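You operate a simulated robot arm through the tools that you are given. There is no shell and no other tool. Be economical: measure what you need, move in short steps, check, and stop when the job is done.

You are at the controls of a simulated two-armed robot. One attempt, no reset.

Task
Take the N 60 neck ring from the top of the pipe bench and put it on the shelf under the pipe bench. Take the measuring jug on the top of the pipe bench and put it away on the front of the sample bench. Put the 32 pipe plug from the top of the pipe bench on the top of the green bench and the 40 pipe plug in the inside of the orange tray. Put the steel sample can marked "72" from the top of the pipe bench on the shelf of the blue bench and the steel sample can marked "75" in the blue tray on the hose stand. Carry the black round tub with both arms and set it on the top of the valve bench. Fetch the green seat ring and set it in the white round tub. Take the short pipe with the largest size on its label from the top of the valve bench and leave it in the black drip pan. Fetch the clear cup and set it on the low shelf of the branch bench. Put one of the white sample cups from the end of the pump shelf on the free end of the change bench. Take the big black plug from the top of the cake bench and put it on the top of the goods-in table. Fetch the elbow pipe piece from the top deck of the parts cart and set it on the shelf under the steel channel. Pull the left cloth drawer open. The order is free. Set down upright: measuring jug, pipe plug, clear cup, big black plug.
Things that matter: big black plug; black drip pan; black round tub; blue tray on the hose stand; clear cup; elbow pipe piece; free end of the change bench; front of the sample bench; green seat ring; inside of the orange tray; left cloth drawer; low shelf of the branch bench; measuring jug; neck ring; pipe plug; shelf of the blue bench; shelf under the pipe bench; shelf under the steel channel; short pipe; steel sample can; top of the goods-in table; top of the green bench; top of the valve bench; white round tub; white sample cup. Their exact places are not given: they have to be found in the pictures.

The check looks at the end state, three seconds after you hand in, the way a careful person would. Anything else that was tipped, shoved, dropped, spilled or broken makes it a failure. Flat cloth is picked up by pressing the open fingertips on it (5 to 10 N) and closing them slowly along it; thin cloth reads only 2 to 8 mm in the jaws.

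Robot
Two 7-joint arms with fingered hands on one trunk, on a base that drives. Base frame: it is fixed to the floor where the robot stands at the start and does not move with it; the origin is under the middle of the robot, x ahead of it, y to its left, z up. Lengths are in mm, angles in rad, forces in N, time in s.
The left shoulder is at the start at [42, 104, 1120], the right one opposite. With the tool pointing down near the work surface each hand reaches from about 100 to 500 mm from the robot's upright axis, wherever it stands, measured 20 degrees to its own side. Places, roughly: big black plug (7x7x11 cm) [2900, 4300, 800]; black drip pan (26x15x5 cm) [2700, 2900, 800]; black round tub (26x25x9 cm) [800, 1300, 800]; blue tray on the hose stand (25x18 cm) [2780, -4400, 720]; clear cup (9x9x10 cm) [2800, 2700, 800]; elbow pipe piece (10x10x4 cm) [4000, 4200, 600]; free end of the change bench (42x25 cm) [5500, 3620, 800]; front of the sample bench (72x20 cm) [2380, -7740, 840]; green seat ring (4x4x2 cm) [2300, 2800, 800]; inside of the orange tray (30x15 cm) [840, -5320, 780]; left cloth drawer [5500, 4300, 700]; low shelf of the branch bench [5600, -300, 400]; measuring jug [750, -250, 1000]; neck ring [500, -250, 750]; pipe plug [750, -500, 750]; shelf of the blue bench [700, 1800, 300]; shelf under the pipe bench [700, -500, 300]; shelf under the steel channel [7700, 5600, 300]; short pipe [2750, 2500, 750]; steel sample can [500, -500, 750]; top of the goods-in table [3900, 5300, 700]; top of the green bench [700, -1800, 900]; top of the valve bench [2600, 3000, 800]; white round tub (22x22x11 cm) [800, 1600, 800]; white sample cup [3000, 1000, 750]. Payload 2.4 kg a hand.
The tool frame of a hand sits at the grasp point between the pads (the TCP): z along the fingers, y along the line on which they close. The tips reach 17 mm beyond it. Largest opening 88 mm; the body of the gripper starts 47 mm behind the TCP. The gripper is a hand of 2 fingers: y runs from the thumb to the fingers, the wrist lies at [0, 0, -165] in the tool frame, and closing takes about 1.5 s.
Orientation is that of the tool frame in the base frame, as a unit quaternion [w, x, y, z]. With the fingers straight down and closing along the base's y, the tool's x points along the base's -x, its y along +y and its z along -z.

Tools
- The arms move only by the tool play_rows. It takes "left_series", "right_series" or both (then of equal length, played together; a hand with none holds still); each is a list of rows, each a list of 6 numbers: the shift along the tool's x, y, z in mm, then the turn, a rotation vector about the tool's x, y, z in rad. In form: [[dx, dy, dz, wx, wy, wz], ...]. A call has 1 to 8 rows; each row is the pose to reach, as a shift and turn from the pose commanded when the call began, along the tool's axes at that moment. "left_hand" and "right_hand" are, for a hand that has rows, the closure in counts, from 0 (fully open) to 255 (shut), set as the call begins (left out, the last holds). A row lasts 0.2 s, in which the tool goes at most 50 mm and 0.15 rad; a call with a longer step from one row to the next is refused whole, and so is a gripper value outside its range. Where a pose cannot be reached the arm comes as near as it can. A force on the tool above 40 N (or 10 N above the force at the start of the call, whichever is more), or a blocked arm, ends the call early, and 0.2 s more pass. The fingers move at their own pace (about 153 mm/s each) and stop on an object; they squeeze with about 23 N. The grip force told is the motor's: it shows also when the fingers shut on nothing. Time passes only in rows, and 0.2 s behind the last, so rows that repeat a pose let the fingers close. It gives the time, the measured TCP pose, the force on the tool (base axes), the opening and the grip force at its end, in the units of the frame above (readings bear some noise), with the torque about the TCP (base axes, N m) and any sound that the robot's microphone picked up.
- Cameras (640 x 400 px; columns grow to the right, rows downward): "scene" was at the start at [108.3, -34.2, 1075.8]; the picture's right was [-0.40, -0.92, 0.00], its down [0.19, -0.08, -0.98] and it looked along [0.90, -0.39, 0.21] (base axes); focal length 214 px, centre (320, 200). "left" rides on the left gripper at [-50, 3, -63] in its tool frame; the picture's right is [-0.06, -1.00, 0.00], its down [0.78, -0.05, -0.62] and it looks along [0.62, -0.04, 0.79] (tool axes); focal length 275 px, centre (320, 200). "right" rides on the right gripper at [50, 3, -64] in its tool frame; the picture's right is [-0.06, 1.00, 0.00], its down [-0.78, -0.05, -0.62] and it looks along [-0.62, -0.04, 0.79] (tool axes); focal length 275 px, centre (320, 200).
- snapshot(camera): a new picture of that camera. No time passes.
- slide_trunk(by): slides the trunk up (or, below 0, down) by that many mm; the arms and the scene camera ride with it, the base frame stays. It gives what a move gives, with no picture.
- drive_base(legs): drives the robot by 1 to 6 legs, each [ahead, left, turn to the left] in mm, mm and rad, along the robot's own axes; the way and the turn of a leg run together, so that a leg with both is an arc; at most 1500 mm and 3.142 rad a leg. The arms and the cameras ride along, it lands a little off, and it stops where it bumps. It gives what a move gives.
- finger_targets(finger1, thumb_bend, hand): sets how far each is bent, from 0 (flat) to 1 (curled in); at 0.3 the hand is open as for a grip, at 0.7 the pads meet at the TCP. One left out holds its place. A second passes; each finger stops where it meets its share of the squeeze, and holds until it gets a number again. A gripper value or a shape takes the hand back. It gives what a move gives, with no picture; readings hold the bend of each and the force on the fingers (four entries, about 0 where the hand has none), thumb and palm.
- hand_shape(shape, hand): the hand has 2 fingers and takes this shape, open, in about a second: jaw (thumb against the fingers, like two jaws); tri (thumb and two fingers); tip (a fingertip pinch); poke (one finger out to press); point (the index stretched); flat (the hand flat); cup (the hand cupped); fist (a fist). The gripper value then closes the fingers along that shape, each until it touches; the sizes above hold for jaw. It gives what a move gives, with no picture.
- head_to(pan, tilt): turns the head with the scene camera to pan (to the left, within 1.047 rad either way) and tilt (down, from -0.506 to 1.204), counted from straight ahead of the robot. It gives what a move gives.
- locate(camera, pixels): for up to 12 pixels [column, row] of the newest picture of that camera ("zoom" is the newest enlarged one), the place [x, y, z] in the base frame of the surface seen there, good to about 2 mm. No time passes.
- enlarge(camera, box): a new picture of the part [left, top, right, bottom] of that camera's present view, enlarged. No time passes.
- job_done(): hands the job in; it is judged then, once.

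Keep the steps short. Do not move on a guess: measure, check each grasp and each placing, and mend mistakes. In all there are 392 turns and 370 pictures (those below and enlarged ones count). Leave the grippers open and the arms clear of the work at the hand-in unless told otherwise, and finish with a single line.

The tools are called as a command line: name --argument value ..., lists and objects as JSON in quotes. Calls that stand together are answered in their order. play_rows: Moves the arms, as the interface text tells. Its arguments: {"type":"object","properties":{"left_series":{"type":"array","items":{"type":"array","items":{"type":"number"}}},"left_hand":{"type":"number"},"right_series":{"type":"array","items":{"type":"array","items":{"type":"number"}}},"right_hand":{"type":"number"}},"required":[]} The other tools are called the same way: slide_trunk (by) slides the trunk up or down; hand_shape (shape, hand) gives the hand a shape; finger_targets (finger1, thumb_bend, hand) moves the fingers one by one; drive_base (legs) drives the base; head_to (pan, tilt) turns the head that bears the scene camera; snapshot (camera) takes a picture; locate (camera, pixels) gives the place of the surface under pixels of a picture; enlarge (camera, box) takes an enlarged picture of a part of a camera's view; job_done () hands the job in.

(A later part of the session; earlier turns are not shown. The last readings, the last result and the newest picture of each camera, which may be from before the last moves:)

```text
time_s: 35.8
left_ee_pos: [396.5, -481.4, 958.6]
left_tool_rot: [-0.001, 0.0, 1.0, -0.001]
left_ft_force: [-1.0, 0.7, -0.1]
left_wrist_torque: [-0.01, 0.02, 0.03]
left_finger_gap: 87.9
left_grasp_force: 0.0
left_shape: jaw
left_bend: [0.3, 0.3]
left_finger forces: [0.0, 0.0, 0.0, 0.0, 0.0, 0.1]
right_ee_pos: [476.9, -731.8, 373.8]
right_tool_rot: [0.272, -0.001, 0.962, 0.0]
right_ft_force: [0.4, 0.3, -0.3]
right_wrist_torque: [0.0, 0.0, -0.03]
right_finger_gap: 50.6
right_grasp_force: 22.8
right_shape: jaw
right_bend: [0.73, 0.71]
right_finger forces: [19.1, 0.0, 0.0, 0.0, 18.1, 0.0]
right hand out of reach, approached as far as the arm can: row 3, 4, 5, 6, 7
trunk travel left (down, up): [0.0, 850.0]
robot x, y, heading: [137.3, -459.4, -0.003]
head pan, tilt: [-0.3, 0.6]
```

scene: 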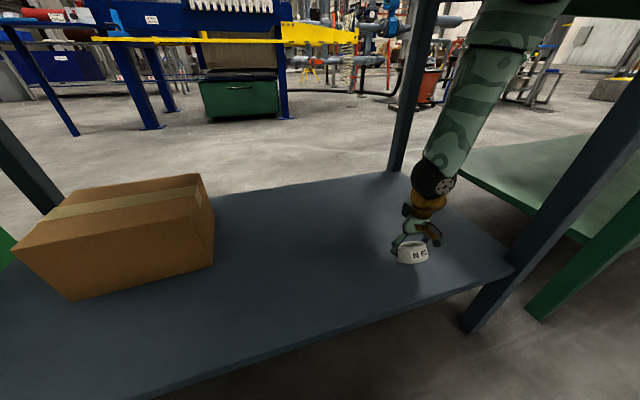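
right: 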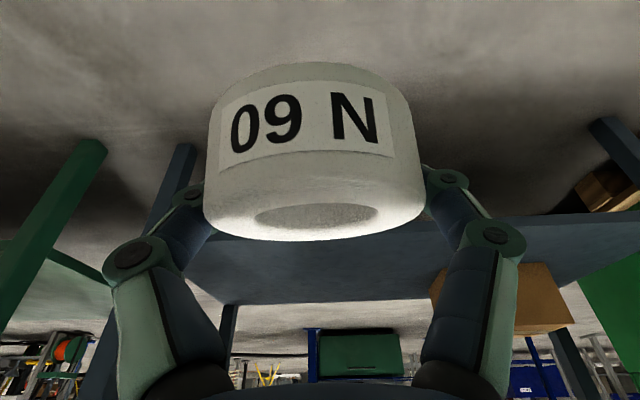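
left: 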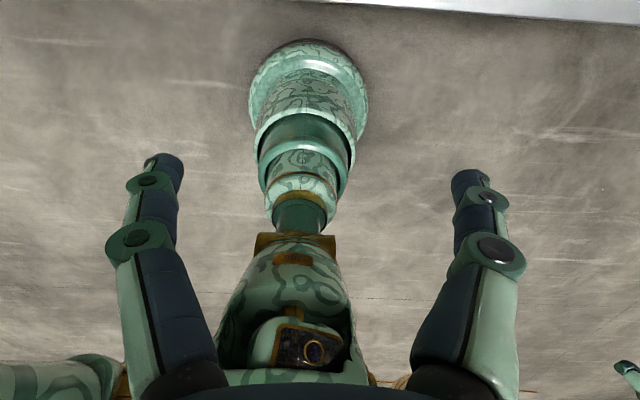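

Forward pitch is only possible with the arm stretched out, so low shelves need a vertical tool. The ring is held on a pivot axis (across its diameter), so I go vertical and lower it gently until its edge touches and it turns flat.

play_rows --right_series '[[-10, 10, 0, 0, 0.14, 0], [-15, 20, 0, 0, 0.28, 0], [-20, 30, 0, 0, 0.42, 0], [-20, 30, 0, 0, 0.55, 0], [-20, 30, 0, 0, 0.55, 0]]'

play_rows --right_series '[[0, 0, 15, 0, 0, 0], [0, 0, 30, 0, 0, 0], [0, 0, 40, 0, 0, 0], [0, 0, 46, 0, 0, 0]]'

snapshot --camera "right"

```text
time_s: 37.1
left_ee_pos: [409.5, -503.7, 957.0]
left_tool_rot: [-0.004, 0.025, 1.0, 0.004]
left_ft_force: [0.5, -0.3, 0.1]
left_wrist_torque: [-0.01, 0.01, 0.0]
left_finger_gap: 87.9
left_grasp_force: 0.0
left_shape: jaw
left_bend: [0.3, 0.3]
left_finger forces: [0.0, 0.1, 0.0, 0.1, 0.1, 0.1]
right_ee_pos: [435.0, -722.3, 352.8]
right_tool_rot: [-0.071, 0.03, 0.997, 0.008]
right_ft_force: [0.8, -0.2, -0.2]
right_wrist_torque: [0.01, -0.01, 0.01]
right_finger_gap: 50.0
right_grasp_force: 23.0
right_shape: jaw
right_bend: [0.73, 0.71]
right_finger forces: [19.0, 0.0, 0.0, 0.0, 18.1, 0.1]
trunk travel left (down, up): [0.0, 850.0]
robot x, y, heading: [147.2, -459.4, -0.05]
head pan, tilt: [-0.3, 0.6]
stopped in row 5 (right hand): the arm was blocked; the commanded pose is now the measured one
```

```text
time_s: 38.1
left_ee_pos: [403.0, -491.8, 958.5]
left_tool_rot: [-0.001, 0.022, 1.0, -0.001]
left_ft_force: [-0.7, 0.5, 0.4]
left_wrist_torque: [0.02, -0.02, 0.01]
left_finger_gap: 87.8
left_grasp_force: 0.1
left_shape: jaw
left_bend: [0.3, 0.3]
left_finger forces: [0.0, 0.0, 0.0, 0.0, 0.0, 0.0]
right_ee_pos: [438.8, -719.8, 336.1]
right_tool_rot: [-0.059, 0.025, 0.998, 0.003]
right_ft_force: [-0.4, 0.1, -0.4]
right_wrist_torque: [-0.01, 0.0, 0.01]
right_finger_gap: 49.6
right_grasp_force: 22.6
right_shape: jaw
right_bend: [0.73, 0.71]
right_finger forces: [18.9, 0.0, 0.0, 0.1, 17.9, 0.0]
right hand out of reach, approached as far as the arm can: row 2, 3, 4
trunk travel left (down, up): [0.0, 850.0]
robot x, y, heading: [148.3, -461.6, -0.042]
head pan, tilt: [-0.3, 0.6]
```

```text
348 pictures are left
```

right: 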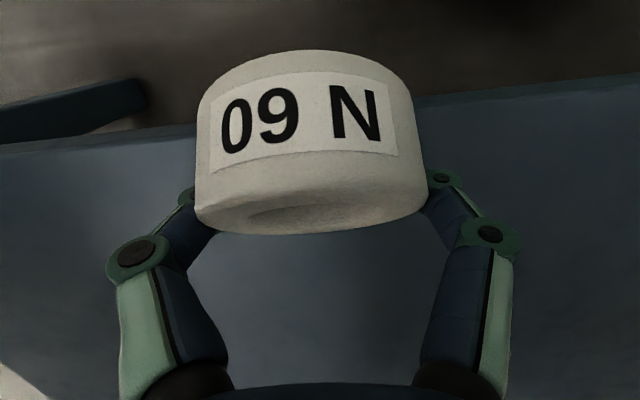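

The arm/elbow touched the table when close (heading turned by 0.04). I back off 90 mm and straighten, then look at the bench for any change.

drive_base --legs '[[-90, 0, 0.04]]'

play_rows --right_series '[[-40, 0, 0, 0, -0.03, 0], [-80, 0, 0, 0, -0.06, 0], [-115, 0, 0, 0, -0.11, 0], [-115, 0, 15, 0, -0.11, 0], [-115, 0, 25, 0, -0.11, 0]]'

snapshot --camera "scene"

```text
time_s: 39.2
left_ee_pos: [315.3, -478.6, 957.3]
left_tool_rot: [0.0, 0.002, 1.0, -0.001]
left_ft_force: [-0.1, 0.1, -0.7]
left_wrist_torque: [0.02, -0.01, -0.01]
left_finger_gap: 88.0
left_grasp_force: 0.0
left_shape: jaw
left_bend: [0.3, 0.3]
left_finger forces: [0.0, 0.0, 0.0, 0.1, 0.1, 0.1]
right_ee_pos: [359.1, -705.5, 334.8]
right_tool_rot: [-0.059, 0.005, 0.998, 0.002]
right_ft_force: [-0.3, -0.4, -1.0]
right_wrist_torque: [0.01, 0.03, 0.03]
right_finger_gap: 49.9
right_grasp_force: 22.6
right_shape: jaw
right_bend: [0.73, 0.71]
right_finger forces: [18.8, 0.1, 0.0, 0.1, 17.9, 0.1]
trunk travel left (down, up): [0.0, 850.0]
robot x, y, heading: [59.4, -453.5, -0.005]
head pan, tilt: [-0.3, 0.6]
```

```text
time_s: 40.5
left_ee_pos: [315.5, -479.1, 956.9]
left_tool_rot: [0.0, 0.001, 1.0, -0.002]
left_ft_force: [0.4, 0.0, -0.1]
left_wrist_torque: [-0.03, -0.03, 0.01]
left_finger_gap: 88.0
left_grasp_force: 0.1
left_shape: jaw
left_bend: [0.3, 0.3]
left_finger forces: [0.0, 0.0, 0.0, 0.0, 0.1, 0.1]
right_ee_pos: [461.9, -714.9, 338.3]
right_tool_rot: [-0.004, 0.004, 1.0, 0.001]
right_ft_force: [0.3, -0.5, 0.0]
right_wrist_torque: [0.01, 0.0, 0.01]
right_finger_gap: 49.7
right_grasp_force: 23.2
right_shape: jaw
right_bend: [0.73, 0.71]
right_finger forces: [18.9, 0.1, 0.1, 0.0, 17.9, 0.0]
right hand out of reach, approached as far as the arm can: row 1, 2, 3, 4, 5
trunk travel left (down, up): [0.0, 850.0]
robot x, y, heading: [58.7, -455.8, -0.005]
head pan, tilt: [-0.3, 0.6]
```

```text
347 pictures are left
```

scene: 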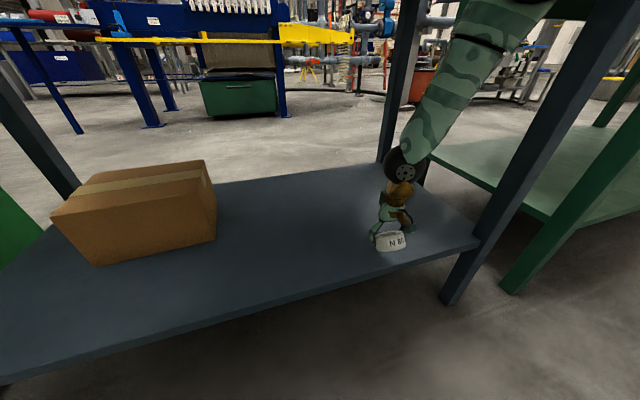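

The limit is plain arm length. Closer in y to the shoulder it can go lower: I drive 30 mm ahead and move the hand to y≈-630, x≈478, then down.

drive_base --legs '[[32, 0, 0]]'

play_rows --right_series '[[5, 40, 0, 0, 0, 0], [14, 80, 0, 0, 0, 0], [14, 85, 15, 0, 0, 0], [14, 85, 25, 0, 0, 0], [14, 85, 33, 0, 0, 0]]'

snapshot --camera "right"

enlarge --camera "scene" --box '[260, 160, 500, 310]'

```text
time_s: 41.3
left_ee_pos: [348.0, -478.7, 957.6]
left_tool_rot: [0.0, 0.002, 1.0, -0.001]
left_ft_force: [-0.1, 0.8, -0.1]
left_wrist_torque: [-0.01, -0.03, -0.03]
left_finger_gap: 87.9
left_grasp_force: 0.1
left_shape: jaw
left_bend: [0.3, 0.3]
left_finger forces: [0.1, 0.1, 0.1, 0.1, 0.0, 0.1]
right_ee_pos: [495.4, -715.4, 338.6]
right_tool_rot: [-0.005, 0.004, 1.0, 0.001]
right_ft_force: [0.3, -0.3, 0.2]
right_wrist_torque: [0.05, -0.03, 0.05]
right_finger_gap: 49.6
right_grasp_force: 22.8
right_shape: jaw
right_bend: [0.73, 0.71]
right_finger forces: [18.9, 0.1, 0.0, 0.1, 17.9, 0.1]
trunk travel left (down, up): [0.0, 850.0]
robot x, y, heading: [92.0, -457.2, 0.002]
head pan, tilt: [-0.3, 0.6]
```

```text
time_s: 42.5
left_ee_pos: [347.3, -478.2, 957.3]
left_tool_rot: [0.0, 0.002, 1.0, -0.002]
left_ft_force: [0.1, -0.3, 0.2]
left_wrist_torque: [-0.03, -0.02, 0.03]
left_finger_gap: 87.8
left_grasp_force: 0.0
left_shape: jaw
left_bend: [0.3, 0.3]
left_finger forces: [0.0, 0.0, 0.0, 0.0, 0.0, 0.1]
right_ee_pos: [473.7, -650.3, 357.3]
right_tool_rot: [-0.004, 0.004, 1.0, 0.0]
right_ft_force: [0.0, 0.4, 0.1]
right_wrist_torque: [-0.02, 0.04, 0.0]
right_finger_gap: 49.7
right_grasp_force: 22.9
right_shape: jaw
right_bend: [0.73, 0.71]
right_finger forces: [18.8, 0.0, 0.0, 0.1, 17.9, 0.1]
right hand out of reach, approached as far as the arm can: row 1, 2, 3, 4, 5
trunk travel left (down, up): [0.0, 850.0]
robot x, y, heading: [91.6, -454.5, -0.001]
head pan, tilt: [-0.3, 0.6]
```

```text
346 pictures are left
```

right: 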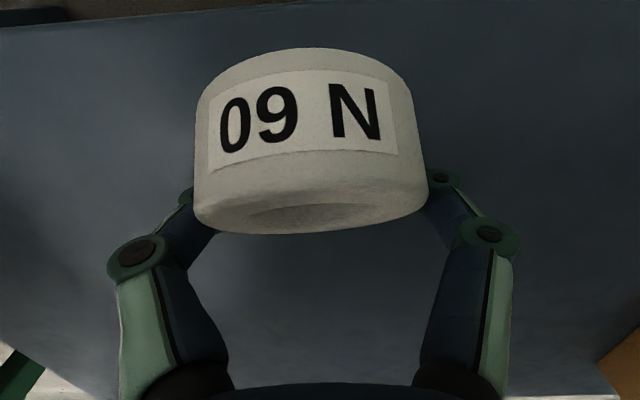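

```text
2.67 times, centred on (380, 235) of scene
```

zoom: 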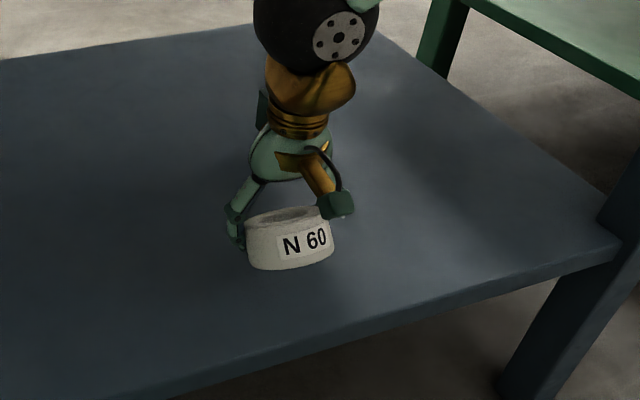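

Odd: inward is worse, so it is a joint limit that depends on orientation. I test a yaw of 0.45 rad to the outside, moving outward a little while lowering.

play_rows --right_series '[[5, -20, 0, 0, 0, 0.12], [10, -40, 0, 0, 0, 0.25], [15, -40, 0, 0, 0, 0.37], [15, -40, 15, 0, 0, 0.45], [15, -40, 30, 0, 0, 0.45], [15, -40, 45, 0, 0, 0.45]]'

```text
time_s: 43.9
left_ee_pos: [348.1, -478.1, 958.5]
left_tool_rot: [0.0, 0.002, 1.0, -0.002]
left_ft_force: [-0.5, 0.4, 0.2]
left_wrist_torque: [-0.02, -0.04, 0.01]
left_finger_gap: 87.8
left_grasp_force: 0.0
left_shape: jaw
left_bend: [0.3, 0.3]
left_finger forces: [0.1, 0.0, 0.0, 0.0, 0.0, 0.0]
right_ee_pos: [458.3, -695.2, 337.0]
right_tool_rot: [-0.004, 0.228, 0.974, 0.0]
right_ft_force: [0.2, 0.1, -0.4]
right_wrist_torque: [0.02, -0.02, 0.01]
right_finger_gap: 49.3
right_grasp_force: 22.8
right_shape: jaw
right_bend: [0.73, 0.71]
right_finger forces: [18.8, 0.0, 0.1, 0.0, 17.8, 0.0]
right hand out of reach, approached as far as the arm can: row 5, 6
trunk travel left (down, up): [0.0, 850.0]
robot x, y, heading: [91.3, -456.5, -0.005]
head pan, tilt: [-0.3, 0.6]
```

Outward seems the useful direction. I test 80 mm further outward, lowering.

play_rows --right_series '[[0, -25, 0, 0, 0, 0], [0, -50, 5, 0, 0, 0], [0, -75, 10, 0, 0, 0], [0, -90, 20, 0, 0, 0], [0, -90, 30, 0, 0, 0]]'

```text
time_s: 45.1
left_ee_pos: [347.0, -479.6, 957.5]
left_tool_rot: [-0.001, 0.001, 1.0, -0.002]
left_ft_force: [0.8, 0.2, 0.5]
left_wrist_torque: [0.03, 0.02, -0.02]
left_finger_gap: 87.8
left_grasp_force: 0.1
left_shape: jaw
left_bend: [0.3, 0.3]
left_finger forces: [0.0, 0.1, 0.0, 0.0, 0.0, 0.0]
right_ee_pos: [418.9, -775.9, 324.0]
right_tool_rot: [-0.004, 0.228, 0.974, 0.0]
right_ft_force: [0.0, 0.2, 0.4]
right_wrist_torque: [0.02, 0.01, -0.05]
right_finger_gap: 49.2
right_grasp_force: 22.8
right_shape: jaw
right_bend: [0.73, 0.71]
right_finger forces: [18.7, 0.1, 0.1, 0.0, 17.7, 0.1]
right hand out of reach, approached as far as the arm can: row 4, 5
trunk travel left (down, up): [0.0, 850.0]
robot x, y, heading: [90.7, -453.1, -0.003]
head pan, tilt: [-0.3, 0.6]
```

Further outward goes lower, so the shoulder can't fold straight down in front. I raise 30 mm, step back and turn the robot left 0.7 rad so the shelf spot lies to the right of it.

play_rows --right_series '[[0, 0, -15, 0, 0, 0], [0, 0, -32, 0, 0, 0]]'

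drive_base --legs '[[-42, -60, 0], [0, 0, 0.7]]'

snapshot --camera "right"

```text
time_s: 45.7
left_ee_pos: [349.9, -478.3, 951.2]
left_tool_rot: [-0.004, 0.002, 1.0, 0.0]
left_ft_force: [0.3, -0.7, 0.0]
left_wrist_torque: [0.0, 0.02, 0.02]
left_finger_gap: 88.0
left_grasp_force: 0.2
left_shape: jaw
left_bend: [0.3, 0.3]
left_finger forces: [0.0, 0.0, 0.1, 0.1, 0.0, 0.0]
right_ee_pos: [408.0, -777.4, 344.4]
right_tool_rot: [-0.018, 0.228, 0.974, -0.005]
right_ft_force: [0.0, 0.2, -0.5]
right_wrist_torque: [-0.02, 0.02, -0.01]
right_finger_gap: 48.9
right_grasp_force: 23.5
right_shape: jaw
right_bend: [0.73, 0.71]
right_finger forces: [18.7, 0.0, 0.0, 0.0, 17.6, 0.0]
trunk travel left (down, up): [0.0, 850.0]
robot x, y, heading: [88.4, -453.3, -0.006]
head pan, tilt: [-0.3, 0.6]
```

```text
time_s: 47.9
left_ee_pos: [382.7, -503.7, 956.9]
left_tool_rot: [-0.003, -0.073, 0.997, 0.003]
left_ft_force: [-0.1, 0.6, -0.5]
left_wrist_torque: [-0.01, 0.0, -0.01]
left_finger_gap: 87.9
left_grasp_force: 0.0
left_shape: jaw
left_bend: [0.3, 0.3]
left_finger forces: [0.0, 0.1, 0.0, 0.1, 0.0, 0.0]
right_ee_pos: [475.5, -785.7, 342.4]
right_tool_rot: [-0.027, 0.164, 0.986, 0.002]
right_ft_force: [-0.2, 0.9, -0.5]
right_wrist_torque: [-0.03, -0.03, -0.01]
right_finger_gap: 48.0
right_grasp_force: 23.7
right_shape: jaw
right_bend: [0.73, 0.72]
right_finger forces: [18.6, 0.1, 0.0, 0.1, 17.5, 0.0]
trunk travel left (down, up): [0.0, 850.0]
robot x, y, heading: [122.3, -510.2, 0.141]
head pan, tilt: [-0.3, 0.6]
stopped in leg 2: the robot was blocked; the commanded pose is now the measured one
```

```text
344 pictures are left
```

right: 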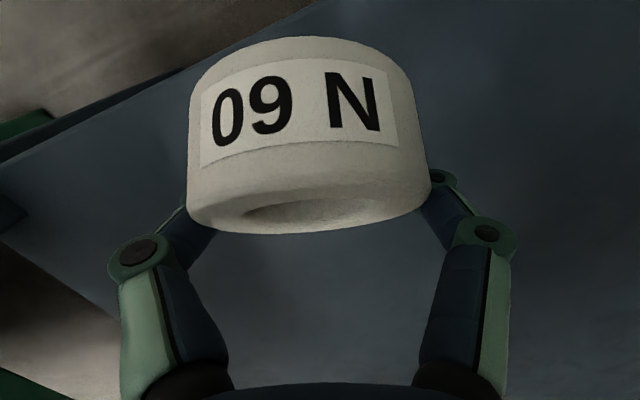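

It got blocked while turning. I look at the right arm with the head to see what touches.

head_to --pan -0.9 --tilt 0.2

snapshot --camera "scene"

```text
time_s: 48.9
left_ee_pos: [382.5, -505.2, 956.0]
left_tool_rot: [-0.002, -0.073, 0.997, 0.005]
left_ft_force: [-0.6, 0.5, 0.1]
left_wrist_torque: [-0.02, 0.01, 0.01]
left_finger_gap: 87.7
left_grasp_force: 0.1
left_shape: jaw
left_bend: [0.3, 0.3]
left_finger forces: [0.1, 0.0, 0.0, 0.0, 0.0, 0.0]
right_ee_pos: [476.4, -784.4, 343.5]
right_tool_rot: [-0.025, 0.163, 0.986, 0.003]
right_ft_force: [-0.1, -0.5, -0.5]
right_wrist_torque: [0.0, -0.05, -0.01]
right_finger_gap: 48.1
right_grasp_force: 22.9
right_shape: jaw
right_bend: [0.73, 0.72]
right_finger forces: [18.6, 0.0, 0.1, 0.1, 17.5, 0.1]
trunk travel left (down, up): [0.0, 850.0]
robot x, y, heading: [119.8, -507.5, 0.147]
head pan, tilt: [-0.901, 0.201]
```

```text
343 pictures are left
```

scene: 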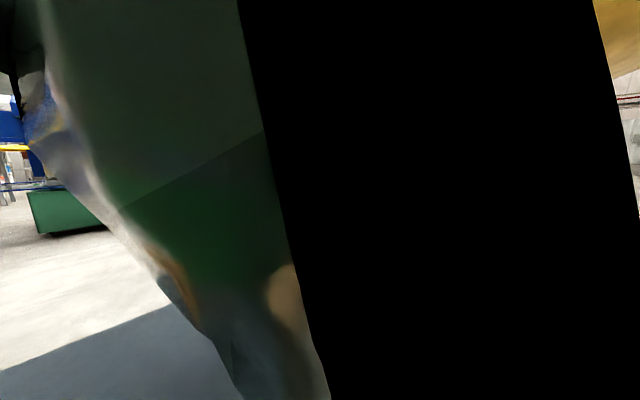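

I can't see past the arm. I back straight away from the bench to free space.

drive_base --legs '[[-60, 0, 0], [-300, -60, -0.145]]'

head_to --pan -0.3 --tilt 0.4

snapshot --camera "scene"

```text
time_s: 51.6
left_ee_pos: [24.6, -622.5, 957.0]
left_tool_rot: [-0.001, -0.001, 1.0, -0.002]
left_ft_force: [-0.1, -0.1, 0.2]
left_wrist_torque: [-0.02, 0.0, 0.0]
left_finger_gap: 87.8
left_grasp_force: 0.1
left_shape: jaw
left_bend: [0.3, 0.3]
left_finger forces: [0.0, 0.1, 0.0, 0.0, 0.0, 0.1]
right_ee_pos: [81.3, -920.8, 348.6]
right_tool_rot: [-0.019, 0.233, 0.972, -0.001]
right_ft_force: [-0.7, 0.2, -0.4]
right_wrist_torque: [-0.01, -0.02, -0.01]
right_finger_gap: 47.9
right_grasp_force: 22.9
right_shape: jaw
right_bend: [0.73, 0.72]
right_finger forces: [18.5, 0.0, 0.1, 0.1, 17.2, 0.0]
trunk travel left (down, up): [0.0, 850.0]
robot x, y, heading: [-233.4, -598.8, -0.002]
head pan, tilt: [-0.901, 0.201]
```

```text
time_s: 52.6
left_ee_pos: [24.4, -622.3, 958.6]
left_tool_rot: [-0.001, -0.001, 1.0, -0.003]
left_ft_force: [-1.1, 0.2, 0.1]
left_wrist_torque: [0.0, 0.0, -0.02]
left_finger_gap: 87.9
left_grasp_force: 0.0
left_shape: jaw
left_bend: [0.3, 0.3]
left_finger forces: [0.0, 0.0, 0.0, 0.0, 0.1, 0.1]
right_ee_pos: [81.2, -920.7, 349.1]
right_tool_rot: [-0.019, 0.233, 0.972, -0.001]
right_ft_force: [-0.1, 0.5, -0.9]
right_wrist_torque: [0.01, -0.02, 0.02]
right_finger_gap: 47.9
right_grasp_force: 22.9
right_shape: jaw
right_bend: [0.73, 0.72]
right_finger forces: [18.4, 0.0, 0.1, 0.0, 17.1, 0.0]
trunk travel left (down, up): [0.0, 850.0]
robot x, y, heading: [-235.1, -601.0, 0.001]
head pan, tilt: [-0.3, 0.4]
```

```text
342 pictures are left
```

scene: 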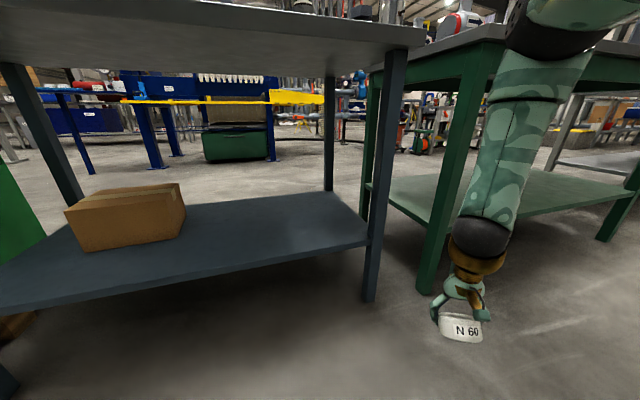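

The picture shows the elbow sits high outside – that hits the table when I'm close with the arm folded. With the arm stretched (as before at 375 ahead/292 right) it got to z 327 with no contact. I set that stretched posture here in free space, vertical, yaw zero.

play_rows --right_series '[[-11, 14, 0, 0, 0.01, -0.12], [-22, 28, 0, 0, 0.02, -0.24], [-33, 42, 0, 0, -0.03, -0.36], [-43, 56, 0, 0, -0.04, -0.47], [-43, 56, 10, 0, -0.04, -0.47], [-43, 56, 20, 0, -0.04, -0.47]]'

snapshot --camera "right"

```text
time_s: 54.0
left_ee_pos: [24.5, -622.6, 958.2]
left_tool_rot: [-0.001, -0.001, 1.0, -0.003]
left_ft_force: [0.6, 0.0, 0.6]
left_wrist_torque: [0.0, -0.03, -0.03]
left_finger_gap: 88.1
left_grasp_force: 0.0
left_shape: jaw
left_bend: [0.3, 0.3]
left_finger forces: [0.1, 0.0, 0.0, 0.0, 0.1, 0.0]
right_ee_pos: [144.9, -890.4, 327.7]
right_tool_rot: [0.001, 0.0, 1.0, -0.002]
right_ft_force: [0.5, -0.2, -0.9]
right_wrist_torque: [0.0, -0.01, -0.02]
right_finger_gap: 47.7
right_grasp_force: 22.9
right_shape: jaw
right_bend: [0.73, 0.72]
right_finger forces: [18.2, 0.0, 0.0, 0.1, 16.9, 0.0]
right hand out of reach, approached as far as the arm can: row 2
trunk travel left (down, up): [0.0, 850.0]
robot x, y, heading: [-228.8, -601.4, 0.006]
head pan, tilt: [-0.3, 0.4]
```

```text
341 pictures are left
```

right: 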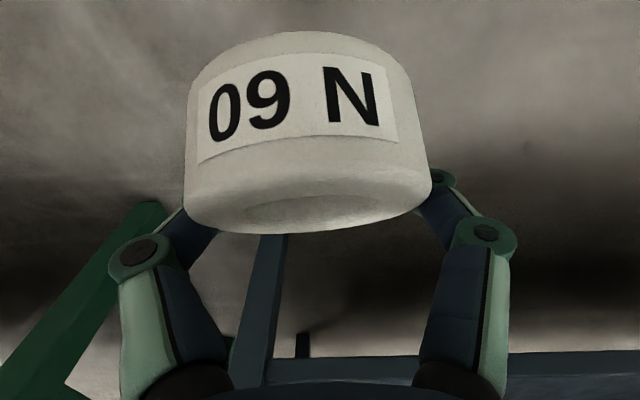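

Here rows weren't out of reach. I test 25 mm lower in free space.

play_rows --right_series '[[0, 0, 8, 0, 0, 0], [0, 0, 16, 0, 0, 0], [0, 0, 24, 0, 0, 0]]'

```text
time_s: 54.8
left_ee_pos: [23.9, -622.4, 958.6]
left_tool_rot: [-0.001, -0.001, 1.0, -0.002]
left_ft_force: [0.8, -0.3, 0.6]
left_wrist_torque: [-0.03, 0.01, 0.02]
left_finger_gap: 88.0
left_grasp_force: 0.1
left_shape: jaw
left_bend: [0.3, 0.3]
left_finger forces: [0.0, 0.0, 0.1, 0.1, 0.0, 0.0]
right_ee_pos: [144.1, -892.2, 327.9]
right_tool_rot: [0.001, -0.001, 1.0, -0.002]
right_ft_force: [0.1, -0.1, -0.7]
right_wrist_torque: [0.03, -0.02, -0.02]
right_finger_gap: 47.6
right_grasp_force: 23.4
right_shape: jaw
right_bend: [0.73, 0.72]
right_finger forces: [18.3, 0.0, 0.1, 0.0, 17.0, 0.0]
right hand out of reach, approached as far as the arm can: row 1, 2, 3
trunk travel left (down, up): [0.0, 850.0]
robot x, y, heading: [-234.2, -599.8, 0.004]
head pan, tilt: [-0.3, 0.4]
```

I raise 12 mm, then drive left and ahead so the hand comes over the shelf in this stretched posture.

play_rows --right_series '[[0, 0, -12, 0, 0, 0]]'

drive_base --legs '[[0, 143, 0], [335, 0, 0]]'

enlarge --camera "scene" --box '[240, 160, 560, 360]'

```text
time_s: 55.2
left_ee_pos: [24.2, -621.7, 957.1]
left_tool_rot: [-0.001, -0.001, 1.0, -0.003]
left_ft_force: [0.2, 0.2, -0.8]
left_wrist_torque: [0.0, 0.0, 0.02]
left_finger_gap: 87.8
left_grasp_force: 0.0
left_shape: jaw
left_bend: [0.3, 0.3]
left_finger forces: [0.0, 0.1, 0.1, 0.0, 0.0, 0.0]
right_ee_pos: [142.4, -892.4, 339.1]
right_tool_rot: [0.0, 0.0, 1.0, -0.002]
right_ft_force: [0.6, 0.1, 0.4]
right_wrist_torque: [0.0, -0.01, 0.02]
right_finger_gap: 47.7
right_grasp_force: 23.4
right_shape: jaw
right_bend: [0.73, 0.72]
right_finger forces: [18.2, 0.0, 0.0, 0.0, 17.0, 0.1]
trunk travel left (down, up): [0.0, 850.0]
robot x, y, heading: [-232.3, -598.7, 0.004]
head pan, tilt: [-0.3, 0.4]
```

```text
time_s: 58.3
left_ee_pos: [356.3, -481.8, 956.8]
left_tool_rot: [-0.001, 0.001, 1.0, -0.003]
left_ft_force: [0.4, -0.7, -0.1]
left_wrist_torque: [-0.01, 0.01, -0.01]
left_finger_gap: 88.1
left_grasp_force: 0.1
left_shape: jaw
left_bend: [0.3, 0.3]
left_finger forces: [0.0, 0.0, 0.0, 0.1, 0.0, 0.1]
right_ee_pos: [473.9, -752.9, 339.2]
right_tool_rot: [0.0, 0.002, 1.0, -0.002]
right_ft_force: [0.2, -0.3, 0.7]
right_wrist_torque: [-0.03, -0.04, 0.01]
right_finger_gap: 47.5
right_grasp_force: 22.8
right_shape: jaw
right_bend: [0.73, 0.72]
right_finger forces: [18.2, 0.0, 0.1, 0.1, 17.0, 0.0]
trunk travel left (down, up): [0.0, 850.0]
robot x, y, heading: [99.0, -459.6, -0.004]
head pan, tilt: [-0.3, 0.4]
```

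```text
2.00 times, centred on (400, 260) of scene
```

zoom: 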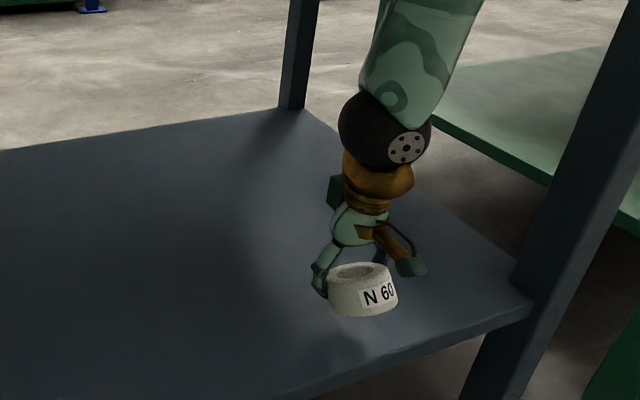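

I move 40 mm further in (the ring's near edge is close to the shelf edge), then lower as far as it goes.

drive_base --legs '[[42, 0, 0]]'

play_rows --right_series '[[0, 0, 6, 0, 0, 0], [4, -4, 12, 0, 0, 0], [10, -10, 18, 0, 0, 0], [14, -14, 24, 0, 0, 0]]'

snapshot --camera "right"

locate --camera "right" --pixels '[[310, 50], [250, 60], [370, 60], [310, 170], [310, 210]]'

```text
time_s: 59.2
left_ee_pos: [398.3, -483.3, 958.0]
left_tool_rot: [-0.001, 0.002, 1.0, -0.003]
left_ft_force: [0.6, 0.0, 0.8]
left_wrist_torque: [0.02, -0.02, 0.02]
left_finger_gap: 88.1
left_grasp_force: 0.0
left_shape: jaw
left_bend: [0.3, 0.3]
left_finger forces: [0.0, 0.0, 0.0, 0.1, 0.1, 0.0]
right_ee_pos: [517.3, -753.0, 339.7]
right_tool_rot: [0.002, 0.003, 1.0, -0.001]
right_ft_force: [0.1, 0.6, -0.3]
right_wrist_torque: [0.03, -0.02, 0.02]
right_finger_gap: 47.5
right_grasp_force: 23.3
right_shape: jaw
right_bend: [0.73, 0.72]
right_finger forces: [18.1, 0.0, 0.1, 0.0, 17.0, 0.1]
trunk travel left (down, up): [0.0, 850.0]
robot x, y, heading: [141.4, -461.9, -0.007]
head pan, tilt: [-0.3, 0.4]
```

```text
time_s: 60.2
left_ee_pos: [398.9, -482.0, 957.8]
left_tool_rot: [0.0, 0.002, 1.0, -0.002]
left_ft_force: [-0.1, -0.4, 0.7]
left_wrist_torque: [0.01, -0.03, 0.01]
left_finger_gap: 87.6
left_grasp_force: 0.1
left_shape: jaw
left_bend: [0.3, 0.3]
left_finger forces: [0.0, 0.0, 0.0, 0.1, 0.0, 0.0]
right_ee_pos: [502.4, -768.7, 325.3]
right_tool_rot: [0.0, 0.004, 1.0, -0.001]
right_ft_force: [0.0, -0.3, -0.4]
right_wrist_torque: [0.04, -0.02, -0.01]
right_finger_gap: 47.8
right_grasp_force: 23.0
right_shape: jaw
right_bend: [0.73, 0.72]
right_finger forces: [18.1, 0.0, 0.0, 0.0, 17.0, 0.1]
right hand out of reach, approached as far as the arm can: row 3, 4
trunk travel left (down, up): [0.0, 850.0]
robot x, y, heading: [140.1, -463.0, -0.007]
head pan, tilt: [-0.3, 0.4]
```

```text
339 pictures are left
```

right: 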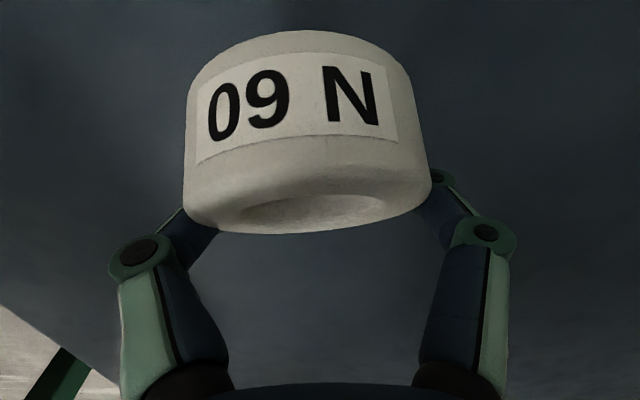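

```text
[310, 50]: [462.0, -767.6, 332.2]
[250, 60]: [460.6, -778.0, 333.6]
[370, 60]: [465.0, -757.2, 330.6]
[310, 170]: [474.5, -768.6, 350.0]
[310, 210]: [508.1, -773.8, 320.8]
```

The ring's far edge is still 16 mm above the shelf and the near one 46 mm – too much for a careful set-down. I go back to the bench top, set it down flat there and regrasp it high with a vertical tool.

drive_base --legs '[[-300, 0, 0.007]]'

slide_trunk --by 350

play_rows --right_series '[[0, 15, -45, 0, 0, 0], [0, 30, -90, 0, 0, 0], [0, 45, -135, 0, 0, 0], [0, 60, -180, 0, 0, 0], [0, 75, -225, 0, 0, 0], [0, 95, -265, 0, 0, 0], [0, 115, -285, 0, 0, 0]]'

```text
time_s: 62.2
left_ee_pos: [102.7, -479.9, 957.3]
left_tool_rot: [0.0, -0.002, 1.0, -0.003]
left_ft_force: [0.3, 0.5, 0.1]
left_wrist_torque: [0.01, 0.02, 0.01]
left_finger_gap: 87.9
left_grasp_force: 0.1
left_shape: jaw
left_bend: [0.3, 0.3]
left_finger forces: [0.0, 0.0, 0.0, 0.0, 0.0, 0.0]
right_ee_pos: [207.4, -764.3, 324.7]
right_tool_rot: [-0.001, -0.001, 1.0, -0.001]
right_ft_force: [-0.1, -0.3, -0.8]
right_wrist_torque: [0.01, -0.01, 0.02]
right_finger_gap: 47.6
right_grasp_force: 22.9
right_shape: jaw
right_bend: [0.73, 0.72]
right_finger forces: [18.2, 0.0, 0.0, 0.0, 17.0, 0.0]
trunk travel left (down, up): [0.0, 850.0]
robot x, y, heading: [-156.7, -461.5, 0.005]
head pan, tilt: [-0.3, 0.4]
```

```text
time_s: 65.7
left_ee_pos: [102.0, -479.6, 1308.1]
left_tool_rot: [-0.001, -0.003, 1.0, -0.003]
left_ft_force: [-1.4, -0.2, 0.4]
left_wrist_torque: [0.02, 0.0, 0.03]
left_finger_gap: 87.8
left_grasp_force: 0.0
left_shape: jaw
left_bend: [0.3, 0.3]
left_finger forces: [0.0, 0.0, 0.0, 0.0, 0.0, 0.1]
right_ee_pos: [253.9, -764.4, 776.2]
right_tool_rot: [0.151, -0.002, 0.988, -0.001]
right_ft_force: [-0.1, 0.0, -0.3]
right_wrist_torque: [-0.02, -0.04, 0.04]
right_finger_gap: 47.6
right_grasp_force: 23.3
right_shape: jaw
right_bend: [0.73, 0.72]
right_finger forces: [18.0, 0.1, 0.0, 0.0, 17.0, 0.0]
trunk travel left (down, up): [-350.0, 500.0]
robot x, y, heading: [-153.1, -460.3, 0.005]
head pan, tilt: [-0.3, 0.4]
```

```text
time_s: 67.3
left_ee_pos: [101.0, -480.2, 1308.6]
left_tool_rot: [0.0, -0.003, 1.0, -0.003]
left_ft_force: [0.7, -0.3, -1.2]
left_wrist_torque: [-0.04, -0.03, 0.03]
left_finger_gap: 87.8
left_grasp_force: 0.0
left_shape: jaw
left_bend: [0.3, 0.3]
left_finger forces: [0.0, 0.1, 0.1, 0.0, 0.1, 0.0]
right_ee_pos: [167.0, -648.0, 1047.6]
right_tool_rot: [0.152, -0.002, 0.988, 0.0]
right_ft_force: [-0.6, -1.0, -0.8]
right_wrist_torque: [-0.02, 0.0, -0.03]
right_finger_gap: 47.0
right_grasp_force: 22.4
right_shape: jaw
right_bend: [0.74, 0.72]
right_finger forces: [18.0, 0.0, 0.1, 0.0, 16.6, 0.0]
trunk travel left (down, up): [-350.0, 500.0]
robot x, y, heading: [-154.3, -461.8, 0.001]
head pan, tilt: [-0.3, 0.4]
```

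Trunk is back up. I drive 145 ahead and bring the ring over its old spot with pitch 0.6.

drive_base --legs '[[145, 0, 0]]'

play_rows --right_series '[[-29, 4, 8, 0, -0.06, 0], [-58, 8, 16, 0, -0.12, 0], [-90, 12, 26, 0, -0.18, 0], [-125, 17, 38, 0, -0.24, 0], [-138, 17, 75, 0, -0.296, 0], [-132, 17, 112, 0, -0.296, 0], [-125, 17, 140, 0, -0.296, 0]]'

head_to --pan -0.3 --tilt 0.6

enlarge --camera "scene" --box '[200, 60, 520, 260]'

```text
time_s: 68.6
left_ee_pos: [245.8, -480.1, 1307.5]
left_tool_rot: [-0.001, -0.003, 1.0, -0.003]
left_ft_force: [-0.1, -0.6, 0.1]
left_wrist_torque: [-0.01, 0.01, 0.03]
left_finger_gap: 87.7
left_grasp_force: 0.1
left_shape: jaw
left_bend: [0.3, 0.3]
left_finger forces: [0.1, 0.0, 0.1, 0.0, 0.0, 0.1]
right_ee_pos: [311.6, -648.1, 1046.9]
right_tool_rot: [0.152, -0.002, 0.988, -0.001]
right_ft_force: [-0.5, -0.5, -1.0]
right_wrist_torque: [0.04, -0.01, 0.01]
right_finger_gap: 47.3
right_grasp_force: 22.4
right_shape: jaw
right_bend: [0.74, 0.72]
right_finger forces: [18.0, 0.1, 0.0, 0.0, 16.7, 0.0]
trunk travel left (down, up): [-350.0, 500.0]
robot x, y, heading: [-11.3, -457.6, 0.004]
head pan, tilt: [-0.3, 0.4]
```

```text
time_s: 70.2
left_ee_pos: [245.7, -479.6, 1307.3]
left_tool_rot: [-0.001, -0.003, 1.0, -0.003]
left_ft_force: [-0.3, -0.8, 0.8]
left_wrist_torque: [0.02, -0.02, -0.02]
left_finger_gap: 88.0
left_grasp_force: 0.1
left_shape: jaw
left_bend: [0.3, 0.3]
left_finger forces: [0.0, 0.0, 0.1, 0.0, 0.0, 0.0]
right_ee_pos: [474.5, -629.3, 949.9]
right_tool_rot: [0.298, -0.002, 0.955, 0.0]
right_ft_force: [1.3, 0.7, -0.7]
right_wrist_torque: [-0.03, -0.03, -0.03]
right_finger_gap: 46.5
right_grasp_force: 22.7
right_shape: jaw
right_bend: [0.74, 0.72]
right_finger forces: [17.5, 0.1, 0.0, 0.0, 16.5, 0.0]
trunk travel left (down, up): [-350.0, 500.0]
robot x, y, heading: [-11.3, -461.0, 0.004]
head pan, tilt: [-0.3, 0.4]
```

```text
time_s: 70.9
left_ee_pos: [245.9, -479.3, 1307.9]
left_tool_rot: [0.0, -0.003, 1.0, -0.003]
left_ft_force: [-0.2, 0.5, 0.2]
left_wrist_torque: [-0.01, -0.03, -0.04]
left_finger_gap: 87.9
left_grasp_force: 0.0
left_shape: jaw
left_bend: [0.3, 0.3]
left_finger forces: [0.0, 0.0, 0.1, 0.0, 0.0, 0.0]
right_ee_pos: [474.4, -630.0, 950.3]
right_tool_rot: [0.297, -0.002, 0.955, -0.001]
right_ft_force: [0.4, -0.2, -0.8]
right_wrist_torque: [0.0, -0.01, 0.0]
right_finger_gap: 46.6
right_grasp_force: 22.9
right_shape: jaw
right_bend: [0.74, 0.72]
right_finger forces: [17.6, 0.0, 0.0, 0.0, 16.5, 0.0]
trunk travel left (down, up): [-350.0, 500.0]
robot x, y, heading: [-7.9, -461.3, 0.008]
head pan, tilt: [-0.3, 0.6]
```

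```text
2.00 times, centred on (360, 160) of scene
```

zoom: 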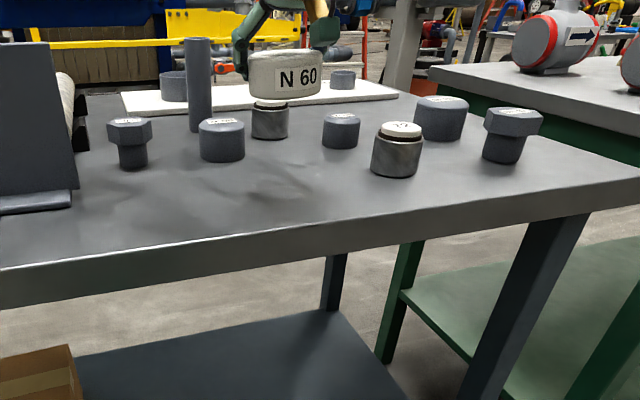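

Bench looks undisturbed; ring is level. I lower until contact.

play_rows --right_series '[[15, 0, 22, 0, 0, 0], [30, 0, 44, 0, 0, 0], [44, 0, 64, 0, 0, 0], [46, 0, 67, 0, 0, 0], [47.5, 0, 69.5, 0, 0, 0], [49, 0, 72, 0, 0, 0]]'

snapshot --camera "right"

locate --camera "right" --pixels '[[310, 60], [310, 100], [310, 180], [100, 100]]'

```text
time_s: 72.3
left_ee_pos: [245.4, -479.6, 1308.4]
left_tool_rot: [0.0, -0.003, 1.0, -0.003]
left_ft_force: [-0.9, -0.8, 0.9]
left_wrist_torque: [0.0, -0.04, 0.02]
left_finger_gap: 87.7
left_grasp_force: 0.0
left_shape: jaw
left_bend: [0.3, 0.3]
left_finger forces: [0.0, 0.0, 0.0, 0.1, 0.1, 0.1]
right_ee_pos: [473.0, -629.1, 864.9]
right_tool_rot: [0.296, -0.001, 0.955, -0.001]
right_ft_force: [-0.2, -0.6, -1.8]
right_wrist_torque: [-0.02, 0.02, -0.03]
right_finger_gap: 46.3
right_grasp_force: 23.5
right_shape: jaw
right_bend: [0.74, 0.72]
right_finger forces: [17.4, 0.0, 0.0, 0.0, 16.3, 0.0]
trunk travel left (down, up): [-350.0, 500.0]
robot x, y, heading: [-10.3, -460.7, 0.002]
head pan, tilt: [-0.3, 0.6]
```

```text
337 pictures are left
```

right: 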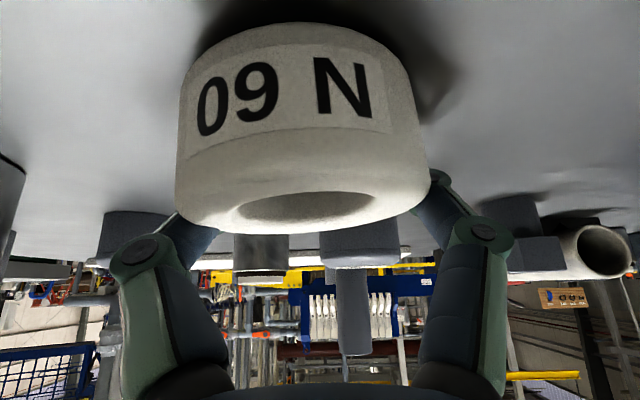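

```text
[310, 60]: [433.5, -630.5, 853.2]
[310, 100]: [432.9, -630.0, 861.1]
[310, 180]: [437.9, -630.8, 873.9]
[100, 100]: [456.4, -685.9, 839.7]
```

The ring's bottom is about 2–3 mm above the top. I lower 3 mm more and open.

play_rows --right_series '[[1.7, 0, 2.5, 0, 0, 0], [2.3, 0, 3.3, 0, 0, 0]]'

play_rows --right_series '[[0, 0, 0, 0, 0, 0], [0, 0, 0, 0, 0, 0], [0, 0, 0, 0, 0, 0], [0, 0, 0, 0, 0, 0], [-17, 0, -25, 0, 0.1, 0], [-34, 0, -50, 0, 0.2, 0], [-50, 0, -74, 0, 0.3, 0], [-50, 0, -80, 0, 0.4, 0]]' --right_hand 0

enlarge --camera "scene" --box '[260, 90, 460, 215]'

```text
time_s: 72.9
left_ee_pos: [245.9, -478.8, 1308.4]
left_tool_rot: [0.001, -0.003, 1.0, -0.002]
left_ft_force: [0.4, 0.0, 0.1]
left_wrist_torque: [-0.03, 0.0, -0.02]
left_finger_gap: 87.8
left_grasp_force: 0.1
left_shape: jaw
left_bend: [0.3, 0.3]
left_finger forces: [0.0, 0.1, 0.1, 0.0, 0.0, 0.0]
right_ee_pos: [472.7, -630.5, 862.7]
right_tool_rot: [0.298, -0.001, 0.955, 0.0]
right_ft_force: [-0.8, -0.4, 9.5]
right_wrist_torque: [0.17, -0.07, -0.04]
right_finger_gap: 46.3
right_grasp_force: 23.0
right_shape: jaw
right_bend: [0.75, 0.72]
right_finger forces: [20.1, 0.0, 0.0, 0.1, 18.7, 0.0]
trunk travel left (down, up): [-350.0, 500.0]
robot x, y, heading: [-14.8, -457.3, 0.002]
head pan, tilt: [-0.3, 0.6]
```

```text
time_s: 74.7
left_ee_pos: [245.2, -480.1, 1308.0]
left_tool_rot: [0.0, -0.003, 1.0, -0.003]
left_ft_force: [0.5, -0.3, 0.1]
left_wrist_torque: [0.0, -0.03, -0.02]
left_finger_gap: 87.8
left_grasp_force: 0.0
left_shape: jaw
left_bend: [0.3, 0.3]
left_finger forces: [0.0, 0.1, 0.0, 0.0, 0.0, 0.1]
right_ee_pos: [469.0, -630.9, 953.6]
right_tool_rot: [0.1, -0.002, 0.995, -0.001]
right_ft_force: [-0.3, -0.6, -0.7]
right_wrist_torque: [-0.01, -0.03, -0.01]
right_finger_gap: 88.0
right_grasp_force: 0.1
right_shape: jaw
right_bend: [0.3, 0.3]
right_finger forces: [0.0, 0.0, 0.0, 0.0, 0.0, 0.0]
trunk travel left (down, up): [-350.0, 500.0]
robot x, y, heading: [-13.6, -457.0, 0.003]
head pan, tilt: [-0.3, 0.6]
```

```text
3.20 times, centred on (360, 152) of scene
```

zoom: 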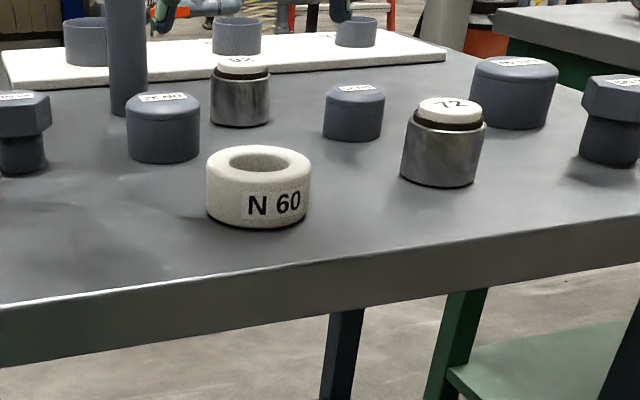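

The ring stands flat. I measure its centre.

locate --camera "zoom" --pixels '[[257, 224], [257, 176], [257, 147], [208, 170], [308, 176], [257, 154], [257, 140]]'

```text
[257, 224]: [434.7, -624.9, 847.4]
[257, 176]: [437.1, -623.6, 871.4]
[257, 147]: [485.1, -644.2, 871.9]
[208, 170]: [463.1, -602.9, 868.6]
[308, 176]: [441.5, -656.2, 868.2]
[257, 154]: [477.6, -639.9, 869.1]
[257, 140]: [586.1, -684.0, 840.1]
```

Centre (460.5,-634). I go down vertically with the TCP at z≈876 so only the fingertips hold the upper 13 mm.

play_rows --right_series '[[5, -1, 0, 0, 0.07, 0], [9, -3, 0, 0, 0.14, 0], [12, -3, 20, 0, 0.2, 0], [16, -3, 40, 0, 0.2, 0], [20, -3, 60, 0, 0.2, 0], [24, -3, 74.5, 0, 0.2, 0]]'

play_rows --right_series '[[0, 0, 0, 0, 0, 0], [0, 0, 0, 0, 0, 0], [0, 0, 0, 0, 0, 0], [0, 0, 0, 0, 0, 0], [0, 0, 0, 0, 0, 0], [0, 0, 0, 0, 0, 0]]' --right_hand 255

snapshot --camera "right"

```text
time_s: 76.1
left_ee_pos: [245.0, -478.9, 1307.4]
left_tool_rot: [0.001, -0.002, 1.0, -0.002]
left_ft_force: [-0.7, 0.4, 0.3]
left_wrist_torque: [0.01, 0.0, -0.01]
left_finger_gap: 88.1
left_grasp_force: 0.0
left_shape: jaw
left_bend: [0.3, 0.3]
left_finger forces: [0.1, 0.0, 0.0, 0.0, 0.1, 0.0]
right_ee_pos: [447.4, -643.0, 887.1]
right_tool_rot: [0.001, -0.001, 1.0, -0.001]
right_ft_force: [-0.2, -0.4, 0.1]
right_wrist_torque: [-0.01, 0.0, 0.01]
right_finger_gap: 88.0
right_grasp_force: 0.0
right_shape: jaw
right_bend: [0.3, 0.3]
right_finger forces: [0.0, 0.1, 0.0, 0.1, 0.0, 0.0]
right hand out of reach, approached as far as the arm can: row 4, 5, 6
trunk travel left (down, up): [-350.0, 500.0]
robot x, y, heading: [-12.7, -460.4, 0.005]
head pan, tilt: [-0.3, 0.6]
```

```text
time_s: 77.5
left_ee_pos: [245.4, -479.6, 1307.5]
left_tool_rot: [-0.001, -0.002, 1.0, -0.003]
left_ft_force: [0.0, 0.1, 0.2]
left_wrist_torque: [-0.05, 0.03, 0.04]
left_finger_gap: 88.0
left_grasp_force: 0.0
left_shape: jaw
left_bend: [0.3, 0.3]
left_finger forces: [0.1, 0.0, 0.0, 0.0, 0.0, 0.0]
right_ee_pos: [447.8, -642.6, 887.0]
right_tool_rot: [0.001, -0.002, 1.0, 0.0]
right_ft_force: [0.3, 0.4, 0.2]
right_wrist_torque: [0.01, 0.01, -0.02]
right_finger_gap: 0.0
right_grasp_force: 22.3
right_shape: jaw
right_bend: [0.73, 0.74]
right_finger forces: [0.1, 0.0, 0.0, 0.0, 0.0, 0.0]
trunk travel left (down, up): [-350.0, 500.0]
robot x, y, heading: [-10.8, -459.4, 0.007]
head pan, tilt: [-0.3, 0.6]
```

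```text
335 pictures are left
```

right: 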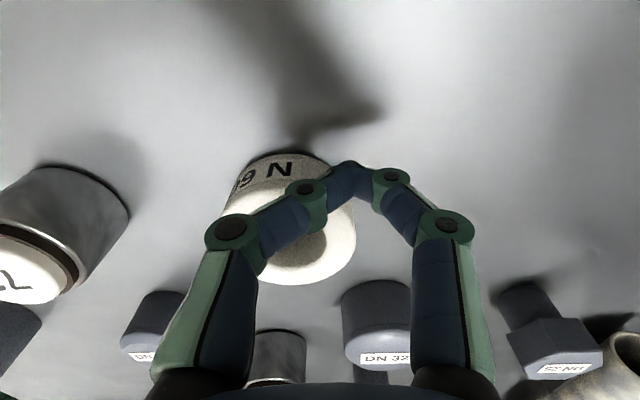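

The hand stopped short (out of reach straight ahead), closing above the ring without touching. I open, lift, drive 100 mm closer and repeat.

play_rows --right_series '[[0, 0, -40, 0, 0, 0], [0, 0, -70, 0, 0, 0], [0, 0, -70, 0, 0, 0], [0, 0, -70, 0, 0, 0]]' --right_hand 0

drive_base --legs '[[110, 0, 0]]'

```text
time_s: 78.5
left_ee_pos: [244.0, -478.9, 1307.3]
left_tool_rot: [-0.001, -0.002, 1.0, -0.004]
left_ft_force: [0.3, -0.2, -0.1]
left_wrist_torque: [0.01, 0.04, 0.02]
left_finger_gap: 87.8
left_grasp_force: 0.1
left_shape: jaw
left_bend: [0.3, 0.3]
left_finger forces: [0.0, 0.0, 0.1, 0.0, 0.1, 0.0]
right_ee_pos: [447.1, -642.5, 956.3]
right_tool_rot: [0.0, -0.002, 1.0, 0.0]
right_ft_force: [-0.5, -0.4, -0.2]
right_wrist_torque: [0.0, 0.01, -0.02]
right_finger_gap: 87.9
right_grasp_force: 0.0
right_shape: jaw
right_bend: [0.3, 0.3]
right_finger forces: [0.0, 0.0, 0.1, 0.0, 0.0, 0.0]
trunk travel left (down, up): [-350.0, 500.0]
robot x, y, heading: [-8.2, -458.3, 0.004]
head pan, tilt: [-0.3, 0.6]
```

```text
time_s: 79.7
left_ee_pos: [357.8, -480.1, 1308.3]
left_tool_rot: [0.0, -0.002, 1.0, -0.003]
left_ft_force: [-0.7, 0.0, -0.1]
left_wrist_torque: [0.0, -0.02, 0.01]
left_finger_gap: 87.9
left_grasp_force: 0.0
left_shape: jaw
left_bend: [0.3, 0.3]
left_finger forces: [0.0, 0.1, 0.0, 0.0, 0.1, 0.1]
right_ee_pos: [560.7, -642.7, 956.1]
right_tool_rot: [0.001, -0.001, 1.0, -0.001]
right_ft_force: [0.0, 0.1, -0.2]
right_wrist_torque: [0.0, 0.0, 0.01]
right_finger_gap: 88.2
right_grasp_force: 0.0
right_shape: jaw
right_bend: [0.3, 0.3]
right_finger forces: [0.0, 0.0, 0.0, 0.0, 0.0, 0.0]
trunk travel left (down, up): [-350.0, 500.0]
robot x, y, heading: [102.0, -458.2, 0.006]
head pan, tilt: [-0.3, 0.6]
```

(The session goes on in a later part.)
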